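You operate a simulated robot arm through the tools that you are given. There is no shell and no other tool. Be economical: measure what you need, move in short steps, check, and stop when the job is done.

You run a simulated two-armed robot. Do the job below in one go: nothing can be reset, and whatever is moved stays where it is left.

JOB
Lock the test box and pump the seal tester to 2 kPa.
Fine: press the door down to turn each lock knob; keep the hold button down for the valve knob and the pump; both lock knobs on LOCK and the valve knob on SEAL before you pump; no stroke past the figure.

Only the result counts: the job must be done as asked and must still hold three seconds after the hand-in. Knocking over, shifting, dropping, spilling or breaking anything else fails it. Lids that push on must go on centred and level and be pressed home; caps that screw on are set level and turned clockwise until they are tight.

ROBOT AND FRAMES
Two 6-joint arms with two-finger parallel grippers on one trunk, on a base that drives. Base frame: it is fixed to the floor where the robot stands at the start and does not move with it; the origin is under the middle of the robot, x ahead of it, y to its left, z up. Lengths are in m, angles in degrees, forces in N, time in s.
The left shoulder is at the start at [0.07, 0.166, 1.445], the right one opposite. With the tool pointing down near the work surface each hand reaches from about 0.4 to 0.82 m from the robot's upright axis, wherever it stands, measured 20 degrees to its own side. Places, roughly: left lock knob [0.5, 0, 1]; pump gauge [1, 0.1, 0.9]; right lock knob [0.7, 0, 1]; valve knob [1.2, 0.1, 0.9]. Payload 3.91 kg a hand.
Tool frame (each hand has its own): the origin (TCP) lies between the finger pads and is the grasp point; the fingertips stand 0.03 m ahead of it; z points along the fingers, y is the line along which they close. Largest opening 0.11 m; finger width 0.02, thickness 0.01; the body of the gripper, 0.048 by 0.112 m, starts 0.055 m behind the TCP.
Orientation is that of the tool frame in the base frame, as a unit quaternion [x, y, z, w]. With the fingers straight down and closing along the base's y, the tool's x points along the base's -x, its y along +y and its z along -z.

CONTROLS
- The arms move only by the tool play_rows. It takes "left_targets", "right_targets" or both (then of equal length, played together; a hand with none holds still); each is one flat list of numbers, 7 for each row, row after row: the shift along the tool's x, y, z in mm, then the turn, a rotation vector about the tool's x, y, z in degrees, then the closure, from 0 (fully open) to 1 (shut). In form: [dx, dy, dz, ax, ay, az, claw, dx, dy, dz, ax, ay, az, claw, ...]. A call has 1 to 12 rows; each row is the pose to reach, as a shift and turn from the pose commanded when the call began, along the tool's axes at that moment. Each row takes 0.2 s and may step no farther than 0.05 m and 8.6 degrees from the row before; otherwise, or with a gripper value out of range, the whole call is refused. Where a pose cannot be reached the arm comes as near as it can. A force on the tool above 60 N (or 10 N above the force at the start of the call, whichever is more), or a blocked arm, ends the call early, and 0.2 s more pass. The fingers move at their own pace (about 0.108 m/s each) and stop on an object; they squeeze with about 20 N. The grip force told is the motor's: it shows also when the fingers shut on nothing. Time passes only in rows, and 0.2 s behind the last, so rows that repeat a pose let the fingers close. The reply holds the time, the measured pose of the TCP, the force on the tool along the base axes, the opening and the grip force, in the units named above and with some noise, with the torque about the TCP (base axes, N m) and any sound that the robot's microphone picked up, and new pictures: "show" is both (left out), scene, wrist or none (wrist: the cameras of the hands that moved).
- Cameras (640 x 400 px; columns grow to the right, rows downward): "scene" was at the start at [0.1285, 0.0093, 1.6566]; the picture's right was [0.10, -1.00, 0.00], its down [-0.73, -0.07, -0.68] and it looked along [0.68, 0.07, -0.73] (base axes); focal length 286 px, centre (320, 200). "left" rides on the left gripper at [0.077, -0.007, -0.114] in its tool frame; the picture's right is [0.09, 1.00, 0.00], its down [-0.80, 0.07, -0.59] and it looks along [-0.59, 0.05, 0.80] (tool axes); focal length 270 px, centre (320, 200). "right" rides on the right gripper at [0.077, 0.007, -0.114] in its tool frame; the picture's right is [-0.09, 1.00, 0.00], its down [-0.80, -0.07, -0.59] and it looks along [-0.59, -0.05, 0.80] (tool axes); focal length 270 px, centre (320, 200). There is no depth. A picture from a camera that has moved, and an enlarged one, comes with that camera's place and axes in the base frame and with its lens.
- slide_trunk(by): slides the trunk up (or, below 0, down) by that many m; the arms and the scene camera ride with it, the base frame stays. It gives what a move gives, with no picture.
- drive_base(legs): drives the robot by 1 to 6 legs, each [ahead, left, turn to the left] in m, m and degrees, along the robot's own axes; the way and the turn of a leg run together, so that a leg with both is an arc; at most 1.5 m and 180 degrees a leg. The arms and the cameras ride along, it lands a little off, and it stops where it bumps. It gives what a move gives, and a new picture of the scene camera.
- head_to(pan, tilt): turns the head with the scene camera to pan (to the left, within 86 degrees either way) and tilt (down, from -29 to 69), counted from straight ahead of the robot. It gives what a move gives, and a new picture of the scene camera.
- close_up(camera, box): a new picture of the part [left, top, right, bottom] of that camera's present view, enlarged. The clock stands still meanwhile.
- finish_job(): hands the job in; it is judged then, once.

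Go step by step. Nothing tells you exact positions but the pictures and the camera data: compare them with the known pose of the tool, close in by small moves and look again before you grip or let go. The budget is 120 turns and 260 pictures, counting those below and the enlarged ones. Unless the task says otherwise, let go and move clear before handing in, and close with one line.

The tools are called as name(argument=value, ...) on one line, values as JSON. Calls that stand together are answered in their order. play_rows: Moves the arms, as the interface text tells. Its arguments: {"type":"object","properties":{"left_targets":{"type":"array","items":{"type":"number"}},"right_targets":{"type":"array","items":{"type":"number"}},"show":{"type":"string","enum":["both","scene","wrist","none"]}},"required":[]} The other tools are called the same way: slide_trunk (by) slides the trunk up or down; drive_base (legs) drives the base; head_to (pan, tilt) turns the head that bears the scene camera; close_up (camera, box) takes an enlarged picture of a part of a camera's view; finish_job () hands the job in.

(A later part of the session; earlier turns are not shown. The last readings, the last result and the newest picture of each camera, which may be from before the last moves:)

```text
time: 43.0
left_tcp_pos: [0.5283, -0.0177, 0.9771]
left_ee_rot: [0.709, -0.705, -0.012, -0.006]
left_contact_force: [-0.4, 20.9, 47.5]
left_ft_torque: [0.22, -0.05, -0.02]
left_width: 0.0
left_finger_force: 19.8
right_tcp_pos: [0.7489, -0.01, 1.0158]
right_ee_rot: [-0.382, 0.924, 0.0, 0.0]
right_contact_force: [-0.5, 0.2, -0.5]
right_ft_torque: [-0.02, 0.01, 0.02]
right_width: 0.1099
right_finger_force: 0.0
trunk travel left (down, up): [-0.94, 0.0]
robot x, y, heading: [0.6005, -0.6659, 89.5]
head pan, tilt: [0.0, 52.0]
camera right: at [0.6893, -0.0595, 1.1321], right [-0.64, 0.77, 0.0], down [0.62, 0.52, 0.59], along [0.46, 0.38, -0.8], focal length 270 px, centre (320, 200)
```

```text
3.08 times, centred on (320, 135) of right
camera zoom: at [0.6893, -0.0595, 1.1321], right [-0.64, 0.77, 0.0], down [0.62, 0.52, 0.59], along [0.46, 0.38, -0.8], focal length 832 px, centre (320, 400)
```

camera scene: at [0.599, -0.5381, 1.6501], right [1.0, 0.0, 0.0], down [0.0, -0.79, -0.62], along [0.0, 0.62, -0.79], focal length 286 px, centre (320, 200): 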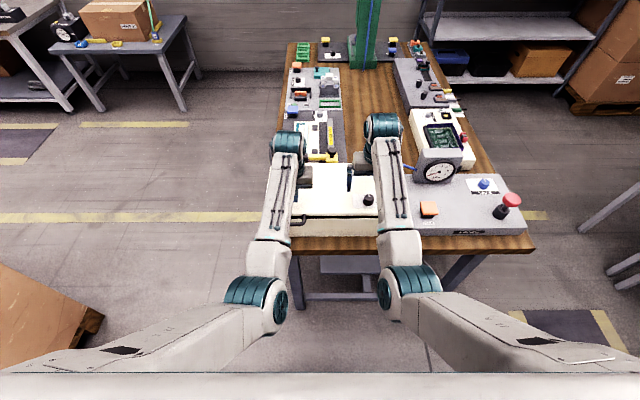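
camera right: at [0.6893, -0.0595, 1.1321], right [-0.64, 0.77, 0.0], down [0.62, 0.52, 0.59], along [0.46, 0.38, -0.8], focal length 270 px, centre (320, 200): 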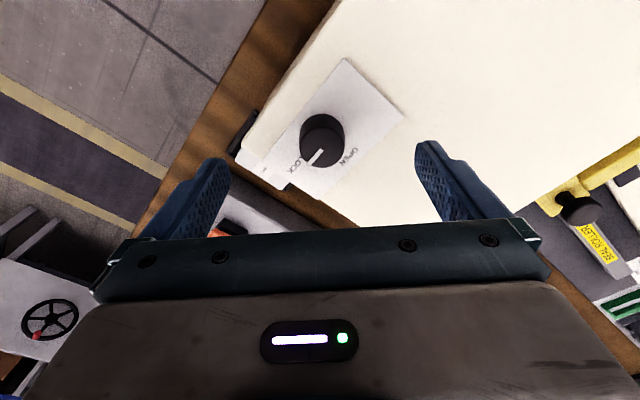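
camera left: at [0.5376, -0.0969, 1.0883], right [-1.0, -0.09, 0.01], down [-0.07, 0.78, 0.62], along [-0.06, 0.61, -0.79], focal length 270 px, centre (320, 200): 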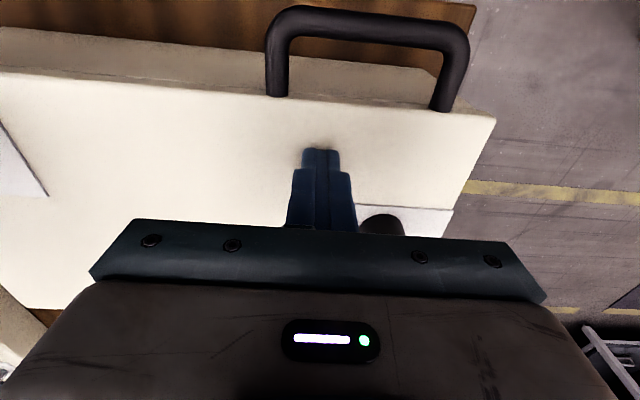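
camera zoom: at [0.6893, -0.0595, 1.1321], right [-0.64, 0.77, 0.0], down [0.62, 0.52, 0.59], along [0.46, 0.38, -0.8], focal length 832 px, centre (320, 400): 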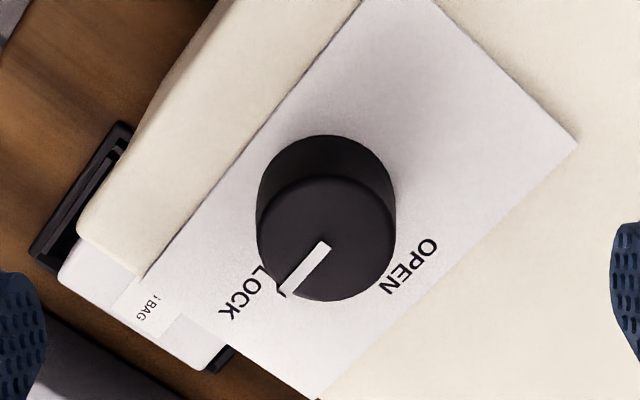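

Right knob is on LOCK. Now rotate the right hand back and raise it.

play_rows(right_targets=[0, 0, -8, 0, 0, -7.5, 0, 0, 0, -16, 0, 0, -15, 0.3, 0, 0, -22, 0, 0, -22.5, 0.6, 0, 0, -24, 0, 0, -30, 1, 0, 0, -24, 0, 0, -37.5, 1, 0, 0, -24, 0, 0, -45, 1], show="none")

play_rows(right_targets=[10, 40, 0, 0, 0, 0, 1, 12, 75, 0, 0, 0, 0, 1, 12, 75, 20, 0, 0, 0, 1, 12, 75, 40, 0, 0, 0, 1, 12, 75, 52, 0, 0, 0, 1, 12, 75, 58, 0, 0, 0, 1], show="scene")

```text
time: 44.4
left_tcp_pos: [0.5291, -0.0173, 0.975]
left_ee_rot: [0.709, -0.705, -0.012, -0.006]
left_contact_force: [0.6, 19.8, 48.4]
left_ft_torque: [0.16, -0.13, 0.07]
left_width: 0.0
left_finger_force: 19.8
right_tcp_pos: [0.7498, -0.0086, 1.0421]
right_ee_rot: [0.708, -0.707, -0.001, 0.001]
right_contact_force: [0.4, -0.7, 0.2]
right_ft_torque: [0.01, 0.0, 0.03]
right_width: 0.0
right_finger_force: 20.1
trunk travel left (down, up): [-0.94, 0.0]
robot x, y, heading: [0.5978, -0.6602, 89.6]
head pan, tilt: [0.0, 52.0]
```

```text
time: 45.8
left_tcp_pos: [0.5278, -0.0183, 0.9755]
left_ee_rot: [0.709, -0.705, -0.012, -0.005]
left_contact_force: [1.4, 18.3, 46.6]
left_ft_torque: [0.15, -0.1, -0.02]
left_width: 0.0001
left_finger_force: 19.7
right_tcp_pos: [0.6746, -0.0215, 0.9825]
right_ee_rot: [0.708, -0.706, 0.0, 0.002]
right_contact_force: [0.5, 1.1, -0.3]
right_ft_torque: [0.03, 0.01, -0.01]
right_width: 0.0
right_finger_force: 20.1
trunk travel left (down, up): [-0.94, 0.0]
robot x, y, heading: [0.5994, -0.664, 90.0]
head pan, tilt: [0.0, 52.0]
camera scene: at [0.5995, -0.5426, 1.6505], right [1.0, 0.0, 0.0], down [0.0, -0.79, -0.62], along [0.0, 0.62, -0.79], focal length 286 px, centre (320, 200)
```

scene: 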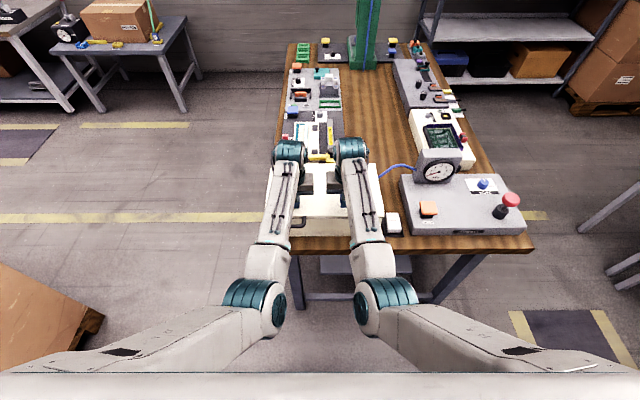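

Press with the right hand, then lift the left.

play_rows(right_targets=[0, 0, 4, 0, 0, 0, 1, 0, 0, 8, 0, 0, 0, 1, 0, 0, 11, 0, 0, 0, 1], show="none")

play_rows(left_targets=[0, 0, -8, 0, 0, 0, 1, 0, 10, -25, 0, 0, 0, 1, 0, 20, -45, 0, 0, 0, 1, -15, 40, -60, 0, 0, 0, 0.5, -35, 44, -63, 0, 0, 0, 0, -52, 44, -63, 0, 0, 0, 0, -52, 44, -63, 0, 0, 0, 0], show="wrist")

```text
time: 46.6
left_tcp_pos: [0.5302, -0.0206, 0.9768]
left_ee_rot: [0.709, -0.705, -0.011, -0.007]
left_contact_force: [-0.1, 21.6, 23.8]
left_ft_torque: [0.57, -0.22, 0.17]
left_width: 0.0
left_finger_force: 20.2
right_tcp_pos: [0.6741, -0.0207, 0.9754]
right_ee_rot: [-0.707, 0.707, 0.002, 0.0]
right_contact_force: [1.1, -6.2, 28.8]
right_ft_torque: [-0.48, -0.07, 0.24]
right_width: 0.0001
right_finger_force: 20.0
trunk travel left (down, up): [-0.94, 0.0]
robot x, y, heading: [0.6002, -0.6687, 89.7]
head pan, tilt: [0.0, 52.0]
```

```text
time: 48.2
left_tcp_pos: [0.4939, 0.0241, 1.0321]
left_ee_rot: [0.707, -0.707, -0.002, -0.003]
left_contact_force: [0.4, 0.3, 0.5]
left_ft_torque: [-0.01, 0.01, 0.0]
left_width: 0.11
left_finger_force: 0.2
right_tcp_pos: [0.6736, -0.0213, 0.976]
right_ee_rot: [-0.707, 0.707, 0.002, 0.002]
right_contact_force: [0.6, -0.9, 40.2]
right_ft_torque: [-0.45, 0.04, 0.0]
right_width: 0.0
right_finger_force: 19.6
trunk travel left (down, up): [-0.94, 0.0]
robot x, y, heading: [0.6004, -0.6678, 89.5]
head pan, tilt: [0.0, 52.0]
camera left: at [0.5005, -0.0545, 1.1451], right [-1.0, -0.09, 0.0], down [-0.07, 0.8, 0.6], along [-0.05, 0.6, -0.8], focal length 270 px, centre (320, 200)
```

left: 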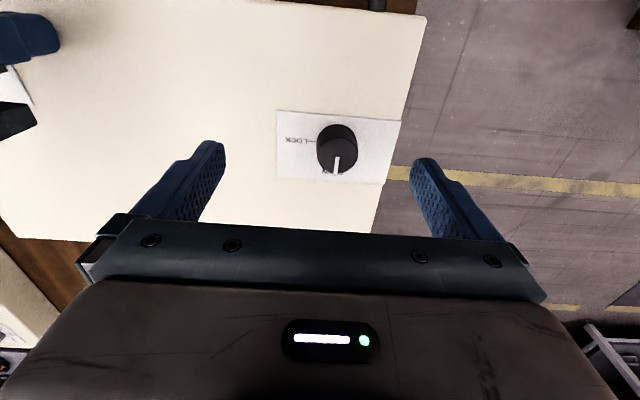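

play_rows(left_targets=[-10, 6, 0, 0, 0, -7.5, 0, -17, 12, 0, 0, 0, -15, 0, -17, 12, 5, 0, 0, -22.5, 0, -17, 12, 10, 0, 0, -30, 0, -17, 12, 14, 0, 0, -37.5, 0, -17, 12, 18, 0, 0, -45, 0], show="wrist")

close_up(camera="left", box=[260, 85, 380, 185])

```text
time: 49.6
left_tcp_pos: [0.4815, 0.0399, 1.0132]
left_ee_rot: [0.924, -0.383, -0.001, -0.004]
left_contact_force: [-0.7, -0.3, 1.3]
left_ft_torque: [-0.05, 0.0, -0.02]
left_width: 0.11
left_finger_force: 0.1
right_tcp_pos: [0.6736, -0.023, 0.9767]
right_ee_rot: [-0.707, 0.707, 0.002, 0.001]
right_contact_force: [0.0, 0.4, 40.3]
right_ft_torque: [-0.37, -0.01, -0.09]
right_width: 0.0
right_finger_force: 20.0
trunk travel left (down, up): [-0.94, 0.0]
robot x, y, heading: [0.5995, -0.6648, 89.8]
head pan, tilt: [0.0, 52.0]
camera left: at [0.5414, -0.0109, 1.1274], right [-0.64, -0.77, -0.01], down [-0.62, 0.51, 0.6], along [-0.45, 0.39, -0.8], focal length 270 px, centre (320, 200)
```

left: 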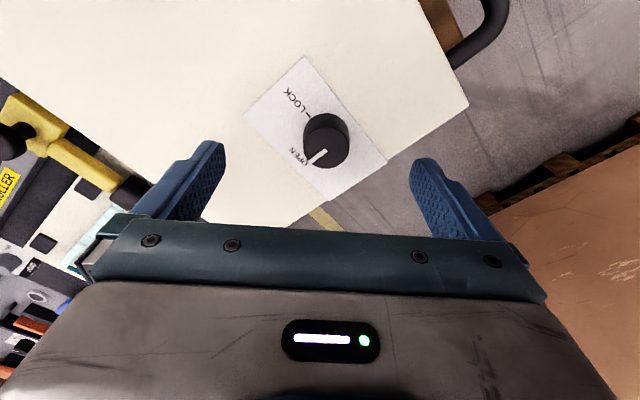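

```text
4.00 times, centred on (320, 135) of left
camera zoom: at [0.5414, -0.0109, 1.1274], right [-0.64, -0.77, -0.01], down [-0.62, 0.51, 0.6], along [-0.45, 0.39, -0.8], focal length 1081 px, centre (320, 460)
```

zoom: 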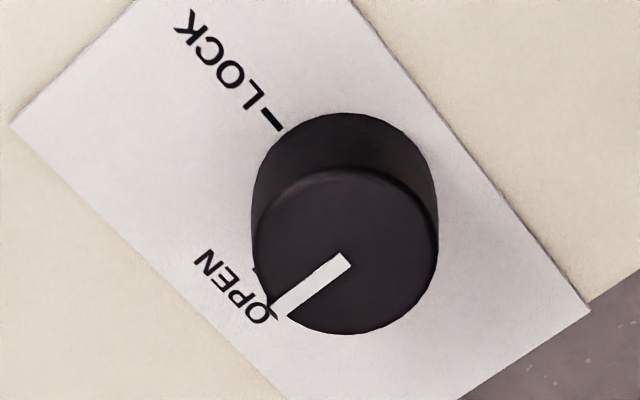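

play_rows(left_targets=[0, 4, 10, 0, 0, 0, 0, 0, 4, 20, 0, 0, 0, 0, 0, 4, 27, 0, 0, 0, 0, 0, 4, 32, 0, 0, 0, 0.3, 0, 4, 32, 0, 0, 0, 0.6, 0, 4, 32, 0, 0, 0, 1, 0, 4, 32, 0, 0, 0, 1, 0, 4, 32, 0, 0, 0, 1], show="wrist")

```text
time: 51.4
left_tcp_pos: [0.4779, 0.0372, 0.982]
left_ee_rot: [0.924, -0.383, -0.001, -0.003]
left_contact_force: [1.4, 4.1, -4.7]
left_ft_torque: [0.1, -0.13, -0.05]
left_width: 0.0309
left_finger_force: 44.7
right_tcp_pos: [0.6749, -0.0223, 0.9766]
right_ee_rot: [0.707, -0.707, -0.001, -0.002]
right_contact_force: [-0.6, -4.7, 44.2]
right_ft_torque: [-0.59, 0.06, 0.06]
right_width: 0.0
right_finger_force: 20.0
trunk travel left (down, up): [-0.94, 0.0]
robot x, y, heading: [0.5971, -0.6644, 89.8]
head pan, tilt: [0.0, 52.0]
camera left: at [0.5384, -0.0136, 1.0962], right [-0.64, -0.77, -0.01], down [-0.62, 0.51, 0.6], along [-0.45, 0.39, -0.8], focal length 270 px, centre (320, 200)
```

left: 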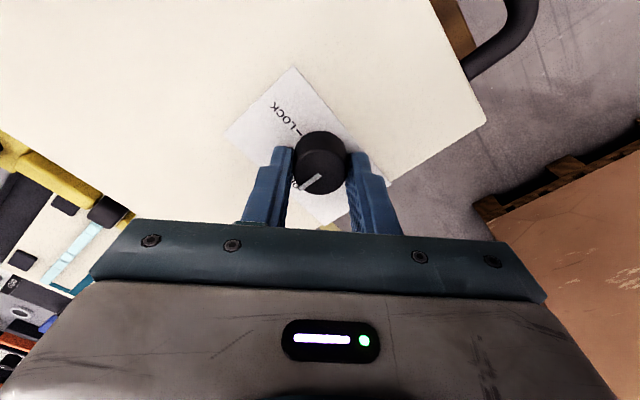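

Gripped. Turn it 90° clockwise.

play_rows(left_targets=[0, 0, 0, 0, 0, 7.5, 1, 0, 0, 0, 0, 0, 15, 1, 0, 0, 0, 0, 0, 22.5, 1, 0, 0, 0, 0, 0, 30, 1, 0, 0, 0, 0, 0, 37.5, 1, 0, 0, 0, 0, 0, 45, 1, 0, 0, 0, 0, 0, 52.5, 1, 0, 0, 0, 0, 0, 60, 1, 0, 0, 0, 0, 0, 67.5, 1, 0, 0, 0, 0, 0, 75, 1, 0, 0, 0, 0, 0, 82.5, 1, 0, 0, 0, 0, 0, 90, 1], show="none")

play_rows(left_targets=[0, 0, 0, 0, 0, 0, 0.6, 0, 0, 0, 0, 0, 0, 0.2, 0, 0, 0, 0, 0, 0, 0, 0, 0, -15, 0, 0, 0, 0, 0, 0, -35, 0, 0, 0, 0], show="none")

close_up(camera="left", box=[240, 70, 400, 200])

```text
time: 54.0
left_tcp_pos: [0.4798, 0.0367, 0.9822]
left_ee_rot: [-0.381, 0.925, 0.003, 0.003]
left_contact_force: [20.7, 3.5, 1.5]
left_ft_torque: [0.28, -1.0, 0.21]
left_width: 0.0311
left_finger_force: 45.0
right_tcp_pos: [0.6754, -0.0212, 0.9758]
right_ee_rot: [0.707, -0.707, -0.004, -0.001]
right_contact_force: [-15.6, -1.0, 41.6]
right_ft_torque: [-0.39, 0.43, -0.3]
right_width: 0.0001
right_finger_force: 19.7
trunk travel left (down, up): [-0.94, 0.0]
robot x, y, heading: [0.5962, -0.666, 89.8]
head pan, tilt: [0.0, 52.0]
```

```text
time: 55.2
left_tcp_pos: [0.4793, 0.0361, 1.0162]
left_ee_rot: [-0.382, 0.924, 0.003, 0.002]
left_contact_force: [0.0, -0.4, -0.7]
left_ft_torque: [0.01, 0.01, 0.04]
left_width: 0.1101
left_finger_force: 0.0
right_tcp_pos: [0.6746, -0.0222, 0.9762]
right_ee_rot: [0.707, -0.707, -0.002, -0.002]
right_contact_force: [-0.7, -0.4, 40.6]
right_ft_torque: [-0.38, 0.02, 0.19]
right_width: 0.0
right_finger_force: 19.9
trunk travel left (down, up): [-0.94, 0.0]
robot x, y, heading: [0.5993, -0.6636, 89.7]
head pan, tilt: [0.0, 52.0]
```

```text
3.08 times, centred on (320, 135) of left
camera zoom: at [0.4297, -0.023, 1.1306], right [-0.77, 0.64, 0.0], down [0.52, 0.61, 0.6], along [0.38, 0.46, -0.8], focal length 832 px, centre (320, 400)
```

zoom: 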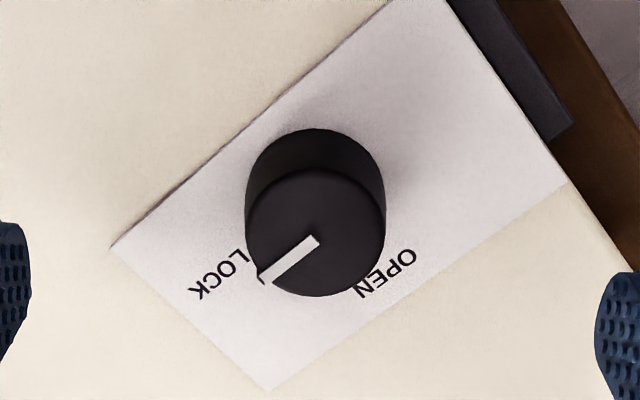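

Both locks are on LOCK. Lift both hands, straighten the left, and pull back slightly before moving to the pump.

play_rows(left_targets=[0, 0, -10, 0, 0, -7.5, 0, 0, 0, -20, 0, 0, -15, 0, 0, 0, -25, 0, 0, -22.5, 0, 0, 0, -25, 0, 0, -30, 0, 0, 0, -25, 0, 0, -37.5, 0, 0, 0, -25, 0, 0, -45, 0], right_targets=[0, 0, -10, 0, 0, 0, 1, 0, 0, -25, 0, 0, 0, 1, 0, 0, -40, 0, 0, 0, 1, 0, 0, -55, 0, 0, 0, 1, 0, -20, -60, 0, 0, 0, 1, 0, -40, -60, 0, 0, 0, 1], show="none")

play_rows(left_targets=[30, 0, 0, 0, 0, 0, 1, 60, 20, 0, 0, 0, 0, 1, 70, 30, 0, 0, 0, 0, 1], right_targets=[10, -20, 0, 0, 0, 0, 1, 20, -40, 0, 0, 0, 0, 1, 30, -60, 0, 0, 0, 0, 1], show="scene")

close_up(camera="scene", box=[255, 150, 395, 245])

```text
time: 56.6
left_tcp_pos: [0.4807, 0.0428, 1.038]
left_ee_rot: [0.707, -0.707, 0.0, -0.001]
left_contact_force: [0.9, 0.0, 0.4]
left_ft_torque: [-0.01, -0.01, 0.02]
left_width: 0.1098
left_finger_force: 0.1
right_tcp_pos: [0.7149, -0.0172, 1.0313]
right_ee_rot: [0.708, -0.707, 0.0, 0.001]
right_contact_force: [0.1, -0.4, -0.5]
right_ft_torque: [-0.03, -0.05, 0.02]
right_width: 0.0
right_finger_force: 19.8
trunk travel left (down, up): [-0.94, 0.0]
robot x, y, heading: [0.597, -0.6658, 89.7]
head pan, tilt: [0.0, 52.0]
```

```text
time: 57.4
left_tcp_pos: [0.4494, -0.0265, 1.0367]
left_ee_rot: [-0.707, 0.707, 0.0, 0.002]
left_contact_force: [-0.1, 0.8, 0.7]
left_ft_torque: [-0.02, 0.02, 0.0]
left_width: 0.0
left_finger_force: 20.6
right_tcp_pos: [0.7757, -0.0473, 1.0314]
right_ee_rot: [0.707, -0.707, 0.001, 0.001]
right_contact_force: [0.0, -1.4, -1.5]
right_ft_torque: [0.0, 0.01, 0.02]
right_width: 0.0
right_finger_force: 20.0
trunk travel left (down, up): [-0.94, 0.0]
robot x, y, heading: [0.5994, -0.6621, 89.9]
head pan, tilt: [0.0, 52.0]
camera scene: at [0.598, -0.5381, 1.6501], right [1.0, 0.0, 0.0], down [0.0, -0.79, -0.62], along [0.0, 0.62, -0.79], focal length 286 px, centre (320, 200)
```

scene: 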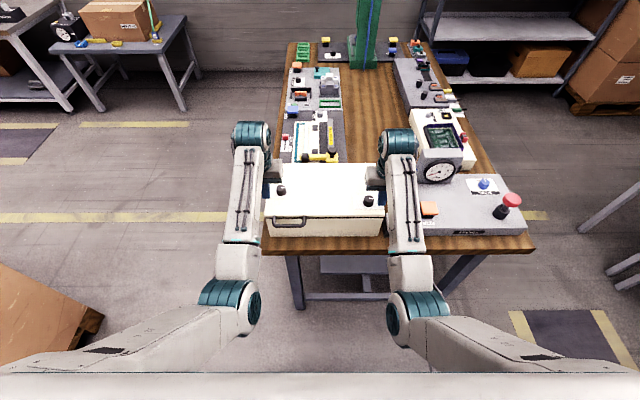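

```text
4.21 times, centred on (325, 198) of scene
camera zoom: at [0.598, -0.5381, 1.6501], right [1.0, 0.0, 0.0], down [0.0, -0.79, -0.62], along [0.0, 0.62, -0.79], focal length 1204 px, centre (299, 210)
```

zoom: 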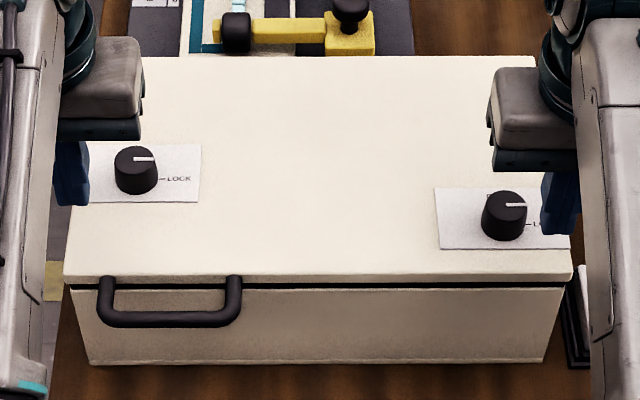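

Both knobs point to LOCK. Now strafe right to the seal tester.

drive_base(legs=[[0, -0.46, 0]])

close_up(camera="scene", box=[240, 130, 440, 260])

```text
time: 60.1
left_tcp_pos: [0.8986, -0.0292, 1.0369]
left_ee_rot: [0.707, -0.707, 0.0, 0.0]
left_contact_force: [-0.9, 0.8, -0.2]
left_ft_torque: [0.01, -0.01, -0.01]
left_width: 0.0
left_finger_force: 19.9
right_tcp_pos: [1.2251, -0.0493, 1.031]
right_ee_rot: [0.708, -0.706, 0.0, 0.001]
right_contact_force: [-0.6, -0.3, -0.5]
right_ft_torque: [0.06, 0.02, 0.01]
right_width: 0.0
right_finger_force: 20.4
trunk travel left (down, up): [-0.94, 0.0]
robot x, y, heading: [1.0516, -0.6672, 90.0]
head pan, tilt: [0.0, 52.0]
camera scene: at [1.0488, -0.5397, 1.6501], right [1.0, 0.0, 0.0], down [0.0, -0.79, -0.62], along [0.0, 0.62, -0.79], focal length 286 px, centre (320, 200)
```

scene: 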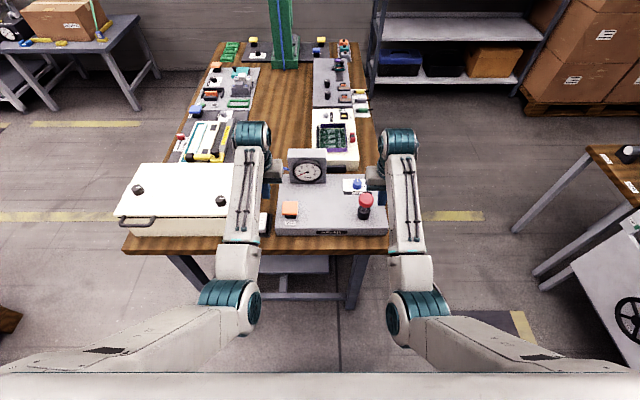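

```text
3.08 times, centred on (340, 195) of scene
camera zoom: at [1.0488, -0.5397, 1.6501], right [1.0, 0.0, 0.0], down [0.0, -0.79, -0.62], along [0.0, 0.62, -0.79], focal length 880 px, centre (258, 215)
```

zoom: 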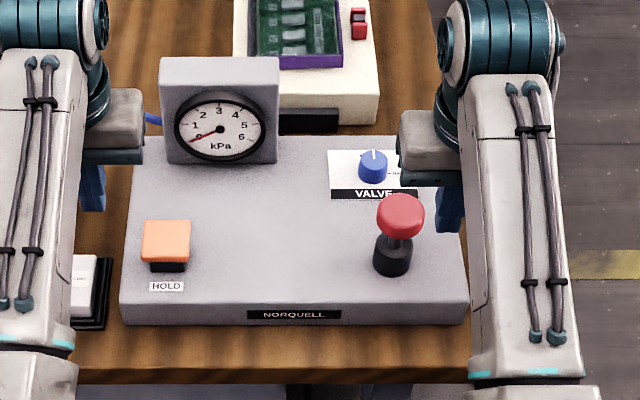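

Panel clearly visible. Left hand goes over HOLD (~0.955, 0.003), right hand over the valve (~1.18, 0.116).

play_rows(left_targets=[-8, -14, 0, 0, 0, 0, 1, -16, -28, 0, 0, 0, 0, 1, -24, -42, 0, 0, 0, 0, 1, -32, -56, 0, 0, 0, 0, 1, -32, -56, 0, 0, 0, 0, 1], right_targets=[-40, 0, -5, 0, 0, 0, 1, -80, 0, -5, 0, 0, 0, 1, -120, 10, -5, 0, 0, 0, 1, -145, 30, -5, 0, 0, 0, 0.5, -163, 46, -5, 0, 0, 0, 0], show="both")

```text
time: 61.3
left_tcp_pos: [0.9568, 0.0038, 1.0362]
left_ee_rot: [0.707, -0.707, 0.001, -0.001]
left_contact_force: [-0.1, 0.1, -0.5]
left_ft_torque: [0.03, 0.02, -0.05]
left_width: 0.0
left_finger_force: 19.9
right_tcp_pos: [1.1806, 0.1135, 1.0345]
right_ee_rot: [0.708, -0.707, 0.001, 0.001]
right_contact_force: [-0.3, 0.8, 1.2]
right_ft_torque: [-0.02, 0.0, 0.02]
right_width: 0.1099
right_finger_force: 0.1
trunk travel left (down, up): [-0.94, 0.0]
robot x, y, heading: [1.0526, -0.6677, 89.5]
head pan, tilt: [0.0, 52.0]
camera scene: at [1.0495, -0.5387, 1.6499], right [1.0, 0.0, 0.0], down [0.0, -0.79, -0.61], along [0.0, 0.61, -0.79], focal length 286 px, centre (320, 200)
camera right: at [1.1715, 0.0376, 1.1501], right [-1.0, 0.09, 0.0], down [0.07, 0.8, 0.59], along [0.05, 0.59, -0.81], focal length 270 px, centre (320, 200)
camera left: at [0.9631, -0.0733, 1.1503], right [-1.0, -0.09, 0.0], down [-0.07, 0.8, 0.6], along [-0.05, 0.59, -0.8], focal length 270 px, centre (320, 200)
```

scene: 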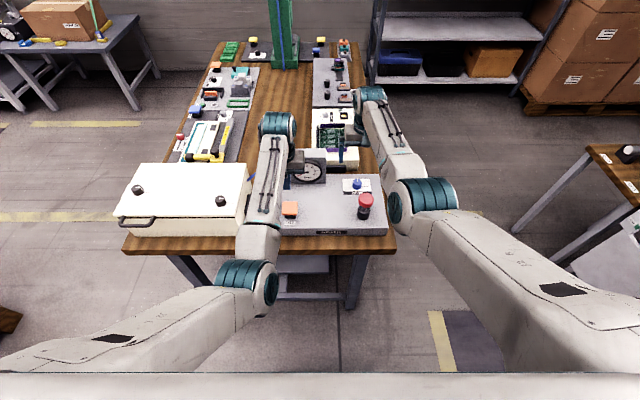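
right: 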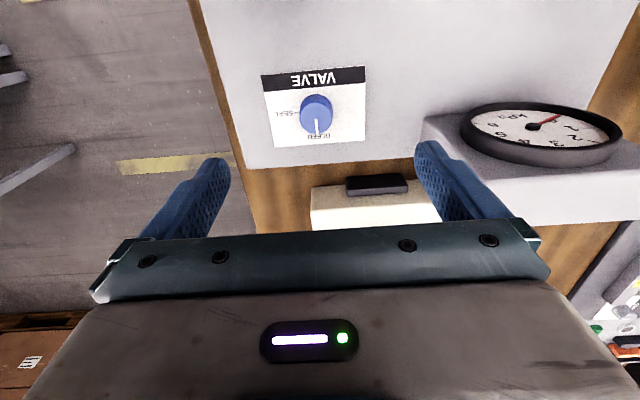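
left: 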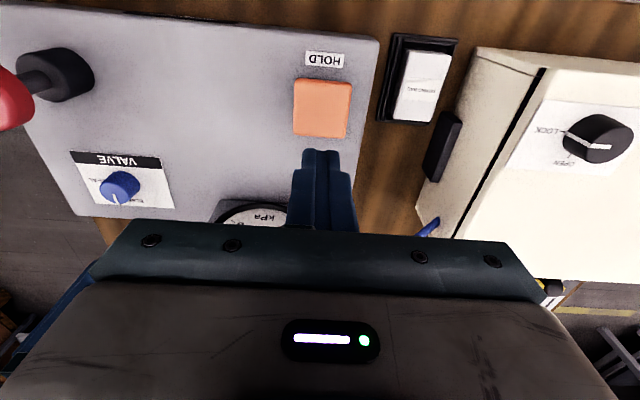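

Good triangulation: HOLD top ≈(0.956,−0.003,0.925), valve top ≈(1.181,0.108,0.92). Lower the left hand near the button, pre-rotate and lower the right.

play_rows(left_targets=[3, 0, 15, 0, 0, 0, 1, 6, 0, 30, 0, 0, 0, 1, 6, 0, 45, 0, 0, 0, 1, 6, 0, 60, 0, 0, 0, 1, 6, 0, 68, 0, 0, 0, 1, 6, 0, 74, 0, 0, 0, 1], right_targets=[2, 0, 0, 0, 0, -7.5, 0, 5, 0, 10, 0, 0, -15, 0, 5, 0, 20, 0, 0, -22.5, 0, 5, 0, 30, 0, 0, -30, 0, 5, 0, 40, 0, 0, -37.5, 0, 5, 0, 50, 0, 0, -45, 0], show="wrist")

close_up(camera="right", box=[260, 85, 380, 185])

```text
time: 62.7
left_tcp_pos: [0.9559, -0.0019, 0.9614]
left_ee_rot: [0.707, -0.707, 0.001, -0.001]
left_contact_force: [0.5, 0.6, 0.7]
left_ft_torque: [-0.01, 0.02, -0.01]
left_width: 0.0
left_finger_force: 20.5
right_tcp_pos: [1.1794, 0.1076, 0.9833]
right_ee_rot: [0.925, -0.38, 0.0, 0.001]
right_contact_force: [-0.4, -0.4, 0.7]
right_ft_torque: [-0.02, 0.03, 0.05]
right_width: 0.1098
right_finger_force: 0.1
trunk travel left (down, up): [-0.94, 0.0]
robot x, y, heading: [1.0502, -0.6644, 89.9]
head pan, tilt: [0.0, 52.0]
camera right: at [1.2279, 0.0488, 1.0993], right [-0.76, -0.65, 0.0], down [-0.52, 0.62, 0.59], along [-0.38, 0.45, -0.81], focal length 270 px, centre (320, 200)
camera left: at [0.9633, -0.0798, 1.0758], right [-1.0, -0.09, 0.0], down [-0.07, 0.8, 0.59], along [-0.05, 0.59, -0.8], focal length 270 px, centre (320, 200)
```

right: 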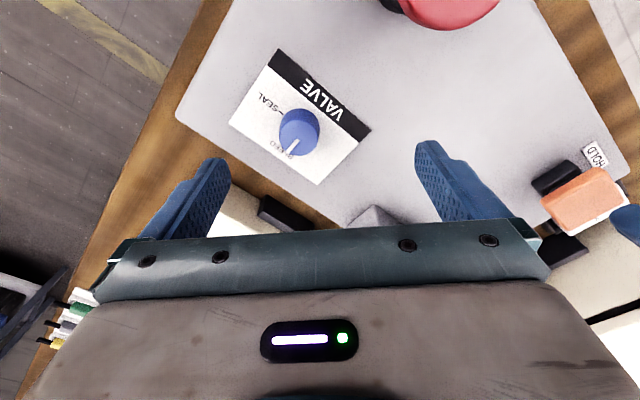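
left: 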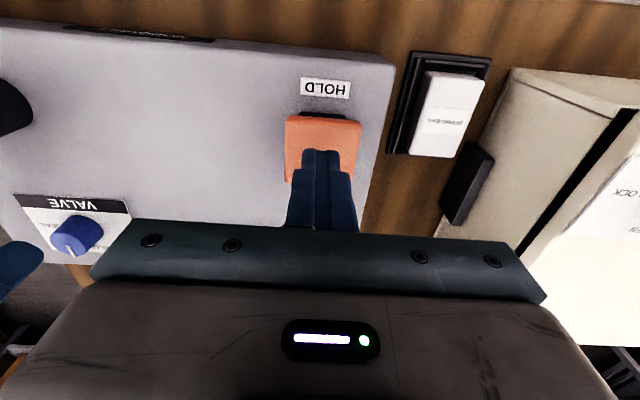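

```text
4.00 times, centred on (320, 135) of right
camera zoom: at [1.2279, 0.0488, 1.0993], right [-0.76, -0.65, 0.0], down [-0.52, 0.62, 0.59], along [-0.38, 0.45, -0.81], focal length 1081 px, centre (320, 460)
```

zoom: 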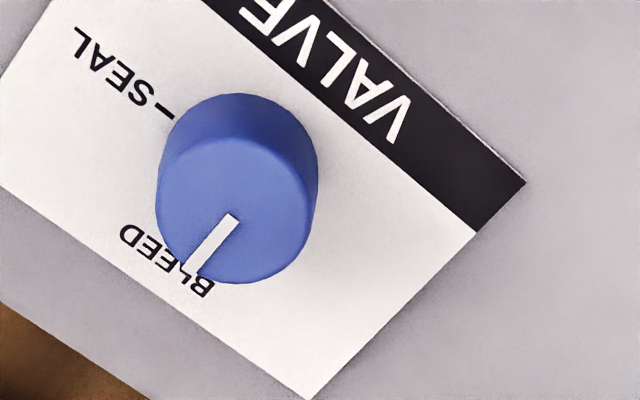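

Now press HOLD with the left hand in small steps, and shift the right hand to centre on the valve.

play_rows(left_targets=[-2, 0, 3, 0, 0, 0, 1, -2, 0, 6, 0, 0, 0, 1, -2, 0, 9, 0, 0, 0, 1, -2, 0, 11, 0, 0, 0, 1], right_targets=[0, -5, 0, 0, 0, 0, 0, 0, -10, 0, 0, 0, 0, 0, 0, -14, 5, 0, 0, 0, 0, 0, -14, 10, 0, 0, 0, 0], show="wrist")

close_up(camera="right", box=[260, 85, 380, 185])

```text
time: 63.7
left_tcp_pos: [0.9558, -0.0002, 0.9529]
left_ee_rot: [-0.707, 0.707, 0.0, 0.001]
left_contact_force: [-0.4, -0.4, -0.2]
left_ft_torque: [-0.01, -0.01, 0.02]
left_width: 0.0
left_finger_force: 19.9
right_tcp_pos: [1.1902, 0.1142, 0.9765]
right_ee_rot: [0.924, -0.382, 0.0, 0.002]
right_contact_force: [0.4, 0.4, -0.8]
right_ft_torque: [-0.01, 0.01, 0.0]
right_width: 0.11
right_finger_force: 0.0
right hand out of reach, approached as far as the arm can: row 3, 4
trunk travel left (down, up): [-0.94, 0.0]
robot x, y, heading: [1.0504, -0.6692, 89.8]
head pan, tilt: [0.0, 52.0]
camera right: at [1.2388, 0.0551, 1.0909], right [-0.76, -0.64, 0.0], down [-0.52, 0.62, 0.59], along [-0.38, 0.45, -0.81], focal length 270 px, centre (320, 200)
camera left: at [0.9637, -0.0781, 1.0657], right [-1.0, -0.09, 0.0], down [-0.07, 0.8, 0.6], along [-0.05, 0.59, -0.8], focal length 270 px, centre (320, 200)
```

right: 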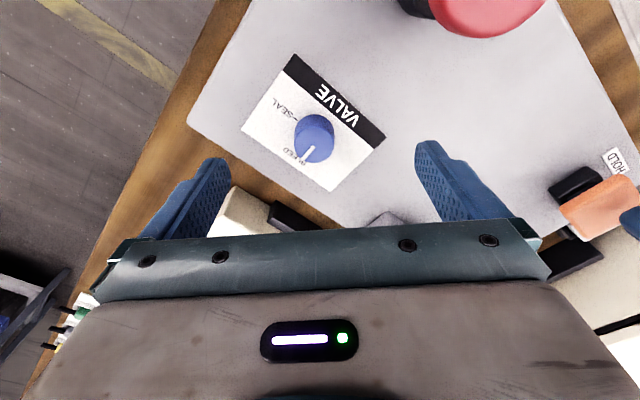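
left: 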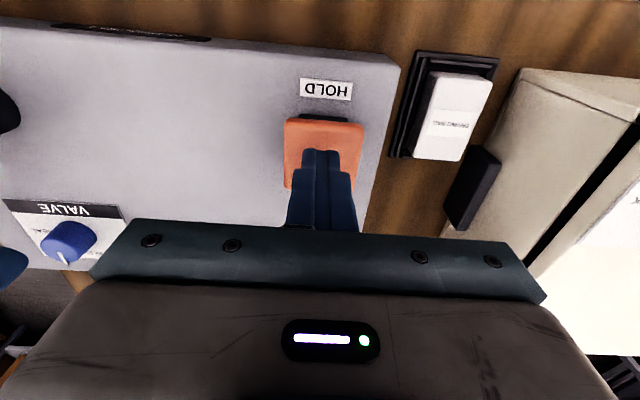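

```text
4.00 times, centred on (320, 135) of right
camera zoom: at [1.2388, 0.0551, 1.0909], right [-0.76, -0.64, 0.0], down [-0.52, 0.62, 0.59], along [-0.38, 0.45, -0.81], focal length 1081 px, centre (320, 460)
```

zoom: 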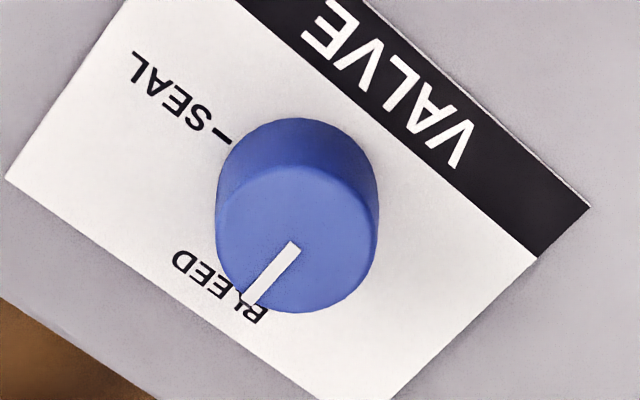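

The valve is slightly out of reach; I pull both hands back and drive 7 cm forward.

play_rows(left_targets=[0, 0, -15, 0, 0, 0, 1, 20, 0, -30, 0, 0, 0, 1, 40, 0, -35, 0, 0, 0, 1, 60, 0, -35, 0, 0, 0, 1], right_targets=[0, 0, -8, 0, 0, 0, 0, 10, 10, -15, 0, 0, 0, 0, 25, 25, -15, 0, 0, 0, 0, 40, 40, -15, 0, 0, 0, 0], show="none")

drive_base(legs=[[0.07, 0, 0]])

```text
time: 64.9
left_tcp_pos: [0.9381, -0.0421, 1.0013]
left_ee_rot: [0.711, -0.703, -0.023, -0.005]
left_contact_force: [-0.1, 0.1, -0.1]
left_ft_torque: [0.04, 0.02, 0.0]
left_width: 0.0
left_finger_force: 19.9
right_tcp_pos: [1.1904, 0.0573, 0.9914]
right_ee_rot: [0.924, -0.382, 0.0, 0.002]
right_contact_force: [0.9, 0.1, -0.1]
right_ft_torque: [0.01, 0.01, 0.01]
right_width: 0.1099
right_finger_force: 0.1
trunk travel left (down, up): [-0.94, 0.0]
robot x, y, heading: [1.0512, -0.6622, 89.8]
head pan, tilt: [0.0, 52.0]
stopped in row 4 (left hand): the arm was blocked; the commanded pose is now the measured one
```

```text
time: 65.9
left_tcp_pos: [0.9391, 0.0186, 1.0071]
left_ee_rot: [0.711, -0.703, -0.024, -0.008]
left_contact_force: [-0.2, -0.8, 0.7]
left_ft_torque: [0.06, 0.01, -0.03]
left_width: 0.0
left_finger_force: 20.1
right_tcp_pos: [1.1908, 0.1191, 0.998]
right_ee_rot: [0.924, -0.381, 0.0, -0.002]
right_contact_force: [0.4, -1.2, 0.5]
right_ft_torque: [0.07, 0.0, -0.02]
right_width: 0.1101
right_finger_force: 0.0
trunk travel left (down, up): [-0.94, 0.0]
robot x, y, heading: [1.0508, -0.5964, 89.9]
head pan, tilt: [0.0, 52.0]
camera scene: at [1.0509, -0.4833, 1.6512], right [1.0, 0.0, 0.0], down [0.0, -0.78, -0.62], along [0.0, 0.62, -0.78], focal length 286 px, centre (320, 200)
```

scene: 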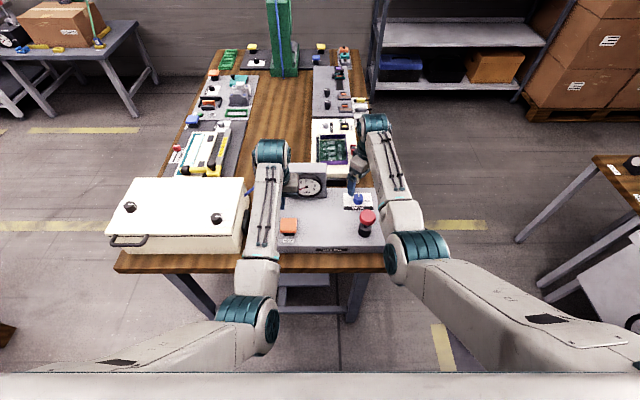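

play_rows(left_targets=[5, -5, 12, 0.6, 1.3, 0.3, 1, 12, -12, 25, 1.3, 2.6, 0.6, 1, 20, -17, 37, 1.3, 2.6, 0.6, 1, 20, -17, 47, 1.3, 2.6, 0.6, 1], right_targets=[0, 0, 5, 0, 0, 0, 0, 0, 0, 10, 0, 0, 0, 0, 0, 0, 15, 0, 0, 0, 0, 0, 0, 20, 0, 0, 0, 0], show="wrist")

close_up(camera="right", box=[260, 85, 380, 185])

```text
time: 66.9
left_tcp_pos: [0.944, 0.0231, 0.9644]
left_ee_rot: [0.71, -0.704, -0.011, 0.001]
left_contact_force: [-0.3, 0.7, 0.1]
left_ft_torque: [-0.02, 0.05, -0.03]
left_width: 0.0001
left_finger_force: 19.3
right_tcp_pos: [1.1912, 0.127, 0.9724]
right_ee_rot: [0.924, -0.382, 0.0, 0.003]
right_contact_force: [-0.6, 0.0, -0.9]
right_ft_torque: [-0.02, -0.01, 0.01]
right_width: 0.11
right_finger_force: 0.2
trunk travel left (down, up): [-0.94, 0.0]
robot x, y, heading: [1.0528, -0.5993, 89.9]
head pan, tilt: [0.0, 52.0]
camera right: at [1.2394, 0.0678, 1.0871], right [-0.77, -0.64, 0.0], down [-0.52, 0.62, 0.59], along [-0.38, 0.45, -0.81], focal length 270 px, centre (320, 200)
camera left: at [0.9543, -0.0569, 1.0772], right [-1.0, -0.1, 0.01], down [-0.07, 0.79, 0.61], along [-0.07, 0.6, -0.79], focal length 270 px, centre (320, 200)
```

right: 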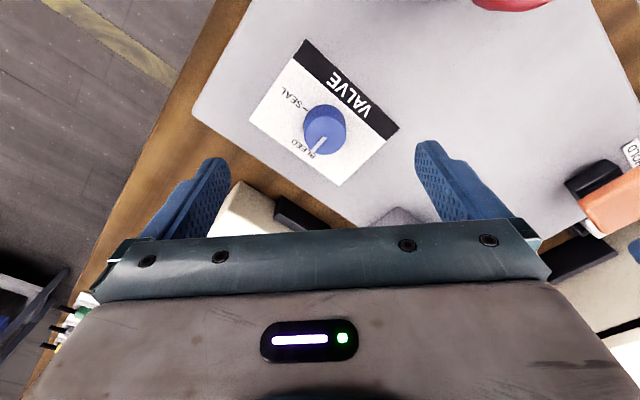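
left: 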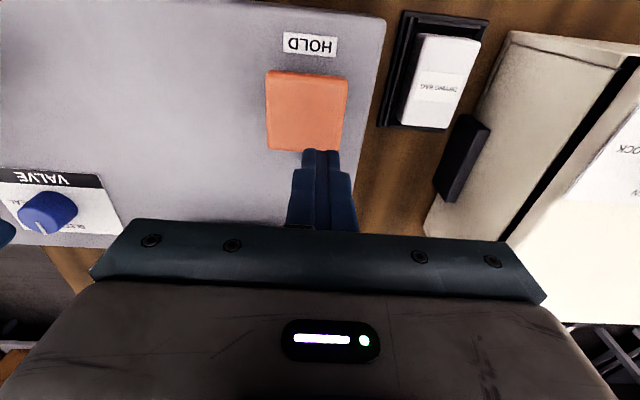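

```text
4.00 times, centred on (320, 135) of right
camera zoom: at [1.2394, 0.0678, 1.0871], right [-0.77, -0.64, 0.0], down [-0.52, 0.62, 0.59], along [-0.38, 0.45, -0.81], focal length 1081 px, centre (320, 460)
```

zoom: 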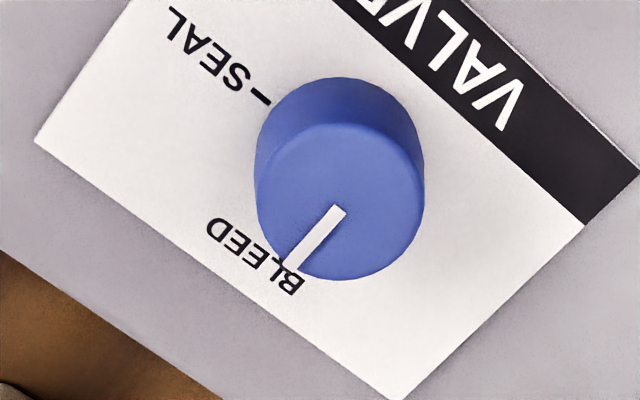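

Shift both hands to centre: left onto HOLD, right onto the valve.

play_rows(left_targets=[10, -5, 0, 0, 0, 0, 1, 20, -10, 0, 0, 1, 0, 1, 26, -12, 4, 0, 1.5, 0, 1, 26, -12, 8, 0, 1.5, 0, 1, 26, -12, 12, 0, 1.5, 0, 1, 26, -12, 15, 0, 1.5, 0, 1, 26, -12, 18, 0, 1.5, 0, 1], right_targets=[4, 1, 0, 0, 0, 0, 0, 8, 3, 0, 0, 0, 0, 0, 8, 3, 0, 0, 0, 0, 0, 8, 3, 5, 0, 0, 0, 0, 8, 3, 10, 0, 0, 0, 0, 8, 3, 10, 0, 0, 0, 0, 8, 3, 10, 0, 0, 0, 0], show="wrist")

close_up(camera="right", box=[260, 85, 380, 185])

```text
time: 68.7
left_tcp_pos: [0.9308, 0.0208, 0.9689]
left_ee_rot: [0.715, -0.698, -0.032, 0.004]
left_contact_force: [-0.4, 0.6, -0.1]
left_ft_torque: [0.01, 0.0, -0.04]
left_width: 0.0001
left_finger_force: 19.9
right_tcp_pos: [1.1944, 0.1169, 0.9624]
right_ee_rot: [0.924, -0.382, 0.0, 0.002]
right_contact_force: [0.6, -0.3, -0.3]
right_ft_torque: [-0.01, 0.02, 0.0]
right_width: 0.1098
right_finger_force: 0.0
trunk travel left (down, up): [-0.94, 0.0]
robot x, y, heading: [1.0549, -0.5999, 89.9]
head pan, tilt: [0.0, 52.0]
stopped in row 7 (left hand): the arm was blocked; the commanded pose is now the measured one
camera right: at [1.2426, 0.0583, 1.0774], right [-0.77, -0.64, 0.0], down [-0.52, 0.62, 0.59], along [-0.38, 0.45, -0.81], focal length 270 px, centre (320, 200)
camera left: at [0.9457, -0.0609, 1.0791], right [-0.99, -0.11, 0.05], down [-0.06, 0.77, 0.63], along [-0.11, 0.62, -0.78], focal length 270 px, centre (320, 200)
```

right: 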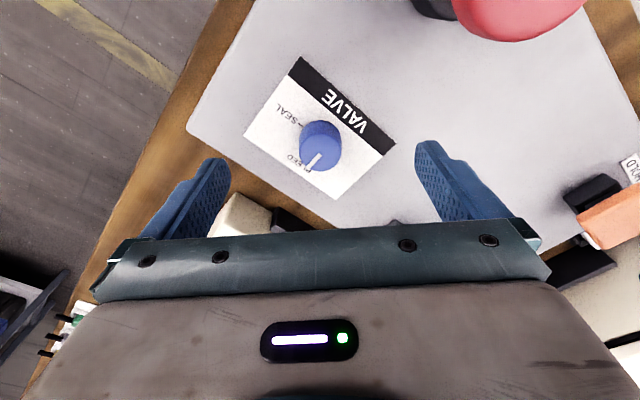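
left: 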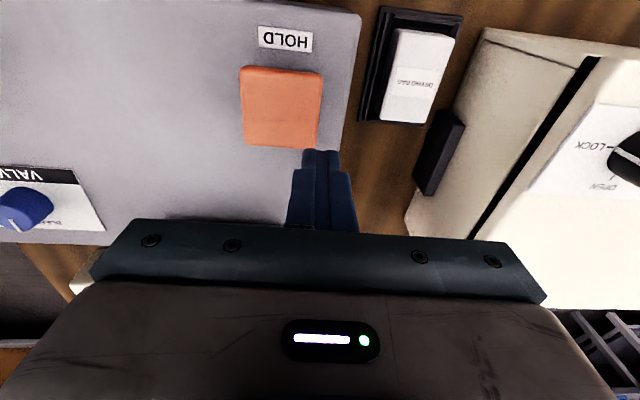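

```text
4.00 times, centred on (320, 135) of right
camera zoom: at [1.2426, 0.0583, 1.0774], right [-0.77, -0.64, 0.0], down [-0.52, 0.62, 0.59], along [-0.38, 0.45, -0.81], focal length 1081 px, centre (320, 460)
```

zoom: 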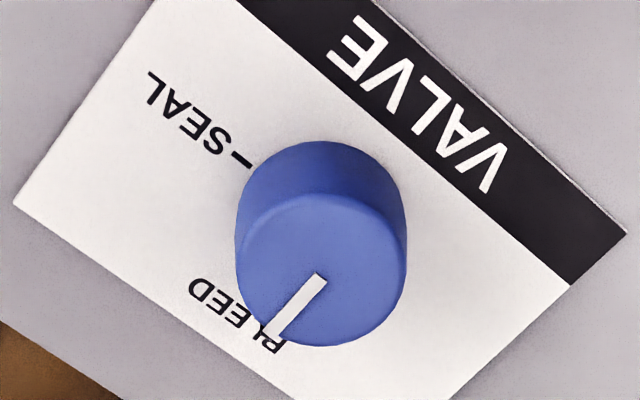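

The right is centred; the left arm is too close in. I'll shift the base 3.5 cm back and 4 cm right as a compromise, raising the right hand first.

play_rows(right_targets=[0, 0, -10, 0, 0, 0, 0, 0, 0, -20, 0, 0, 0, 0], left_targets=[0, 0, -4, 0, 0, 0, 1, -10, 5, -10, 0, 0, 0, 1], show="none")

drive_base(legs=[[-0.04, -0.04, 0]])

```text
time: 69.3
left_tcp_pos: [0.9301, 0.0298, 0.9793]
left_ee_rot: [0.714, -0.7, -0.03, 0.003]
left_contact_force: [-0.2, -0.1, 0.3]
left_ft_torque: [-0.01, -0.02, 0.01]
left_width: 0.0001
left_finger_force: 19.6
right_tcp_pos: [1.1938, 0.1169, 0.9819]
right_ee_rot: [0.924, -0.382, 0.0, 0.002]
right_contact_force: [-0.7, 0.2, 0.7]
right_ft_torque: [0.02, 0.0, -0.02]
right_width: 0.1102
right_finger_force: 0.1
trunk travel left (down, up): [-0.94, 0.0]
robot x, y, heading: [1.0497, -0.5998, 89.7]
head pan, tilt: [0.0, 52.0]
```

```text
time: 70.4
left_tcp_pos: [0.9677, -0.0129, 0.9795]
left_ee_rot: [0.715, -0.698, -0.032, 0.003]
left_contact_force: [0.7, -0.4, 0.3]
left_ft_torque: [0.02, 0.01, -0.03]
left_width: 0.0
left_finger_force: 20.0
right_tcp_pos: [1.2265, 0.078, 0.9839]
right_ee_rot: [0.924, -0.383, -0.01, -0.004]
right_contact_force: [1.0, -0.4, 0.2]
right_ft_torque: [0.04, -0.01, 0.01]
right_width: 0.1102
right_finger_force: 0.1
trunk travel left (down, up): [-0.94, 0.0]
robot x, y, heading: [1.088, -0.6358, 90.2]
head pan, tilt: [0.0, 52.0]
stopped in leg 1: the force on the tool passed its limit at 74 N (the readings are from after the stop); the commanded pose is now the measured one
camera scene: at [1.0933, -0.5145, 1.6504], right [1.0, 0.0, 0.0], down [0.0, -0.79, -0.62], along [0.0, 0.62, -0.79], focal length 286 px, centre (320, 200)
```

scene: 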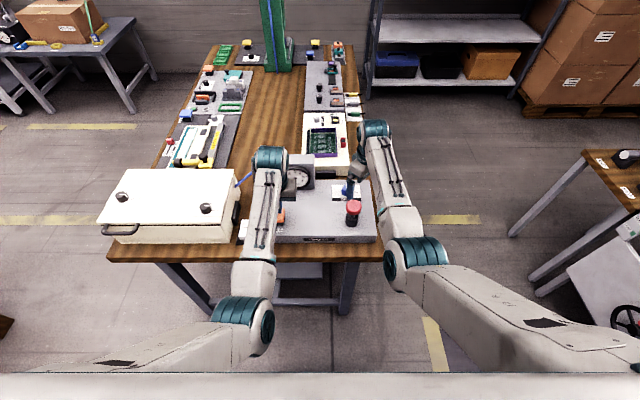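

A fingertip bumped something, probably the pump cap. Let me look closely.

close_up(camera="scene", box=[240, 140, 400, 250])

close_up(camera="right", box=[0, 0, 640, 400])

```text
3.64 times, centred on (320, 195) of scene
camera zoom: at [1.0933, -0.5145, 1.6504], right [1.0, 0.0, 0.0], down [0.0, -0.79, -0.62], along [0.0, 0.62, -0.79], focal length 1040 px, centre (320, 218)
```

zoom: 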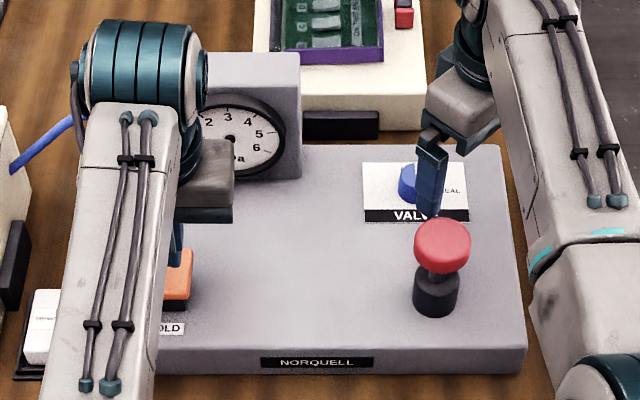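

```text
1.00 times, centred on (320, 200) of right (not enlarged: the box is as wide or as high as the picture)
camera zoom: at [1.2772, 0.0174, 1.0974], right [-0.77, -0.64, 0.0], down [-0.51, 0.61, 0.61], along [-0.39, 0.47, -0.79], focal length 270 px, centre (320, 200)
```

zoom: 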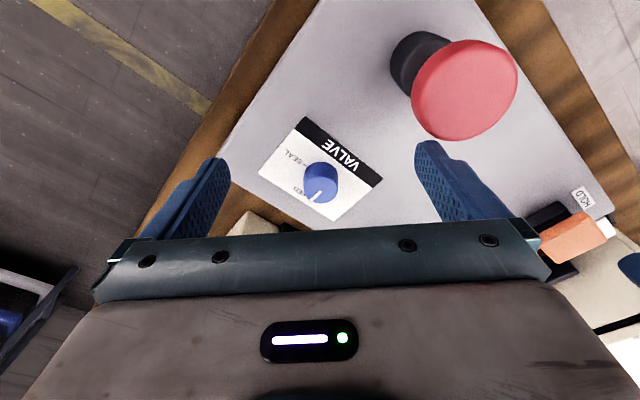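

The cap looks intact. Move the right hand away from it, back over the valve; straighten the left over HOLD.

play_rows(right_targets=[-12, 0, -3, 0, 0.5, 0, 0, -25, -1, -5, 0, 1.2, 0, 0, -38, -3, -5, 0, 1.2, 0, 0, -51, -4, -5, 0, 1.2, 0, 0, -51, -4, -5, 0, 1.2, 0, 0], left_targets=[-4, 4, 0, 1, 0.8, 0.5, 1, -8, 8, 5, 2, 1.6, 1, 1, -11, 12, 10, 2.8, 2.3, 1.4, 1, -11, 12, 15, 2.8, 2.3, 1.4, 1, -11, 12, 20, 2.8, 2.3, 1.4, 1], show="wrist")

```text
time: 71.6
left_tcp_pos: [0.9537, -0.0002, 0.9593]
left_ee_rot: [0.708, -0.707, 0.001, -0.001]
left_contact_force: [0.8, -0.4, -0.4]
left_ft_torque: [0.01, 0.01, -0.01]
left_width: 0.0
left_finger_force: 19.6
right_tcp_pos: [1.1913, 0.1195, 0.9891]
right_ee_rot: [0.924, -0.383, 0.001, 0.001]
right_contact_force: [-0.1, 0.2, 0.2]
right_ft_torque: [0.03, 0.0, -0.02]
right_width: 0.1099
right_finger_force: 0.0
trunk travel left (down, up): [-0.94, 0.0]
robot x, y, heading: [1.0902, -0.6378, 90.1]
head pan, tilt: [0.0, 52.0]
camera right: at [1.2398, 0.0598, 1.1044], right [-0.77, -0.64, 0.0], down [-0.52, 0.62, 0.59], along [-0.38, 0.45, -0.81], focal length 270 px, centre (320, 200)
camera left: at [0.9603, -0.0777, 1.0738], right [-1.0, -0.09, 0.0], down [-0.07, 0.8, 0.59], along [-0.05, 0.59, -0.81], focal length 270 px, centre (320, 200)
```

right: 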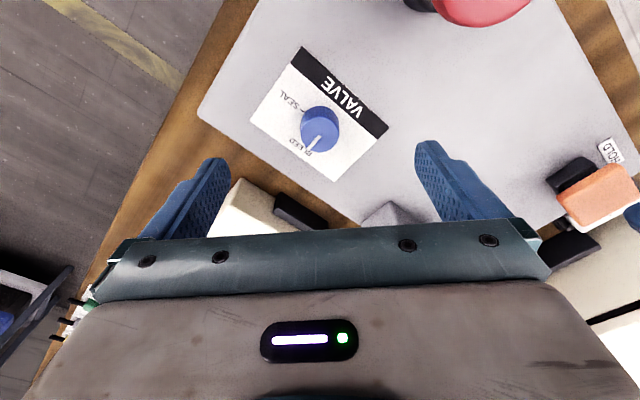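
left: 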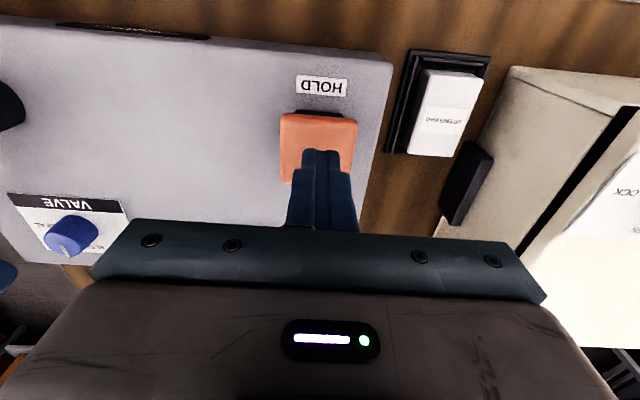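

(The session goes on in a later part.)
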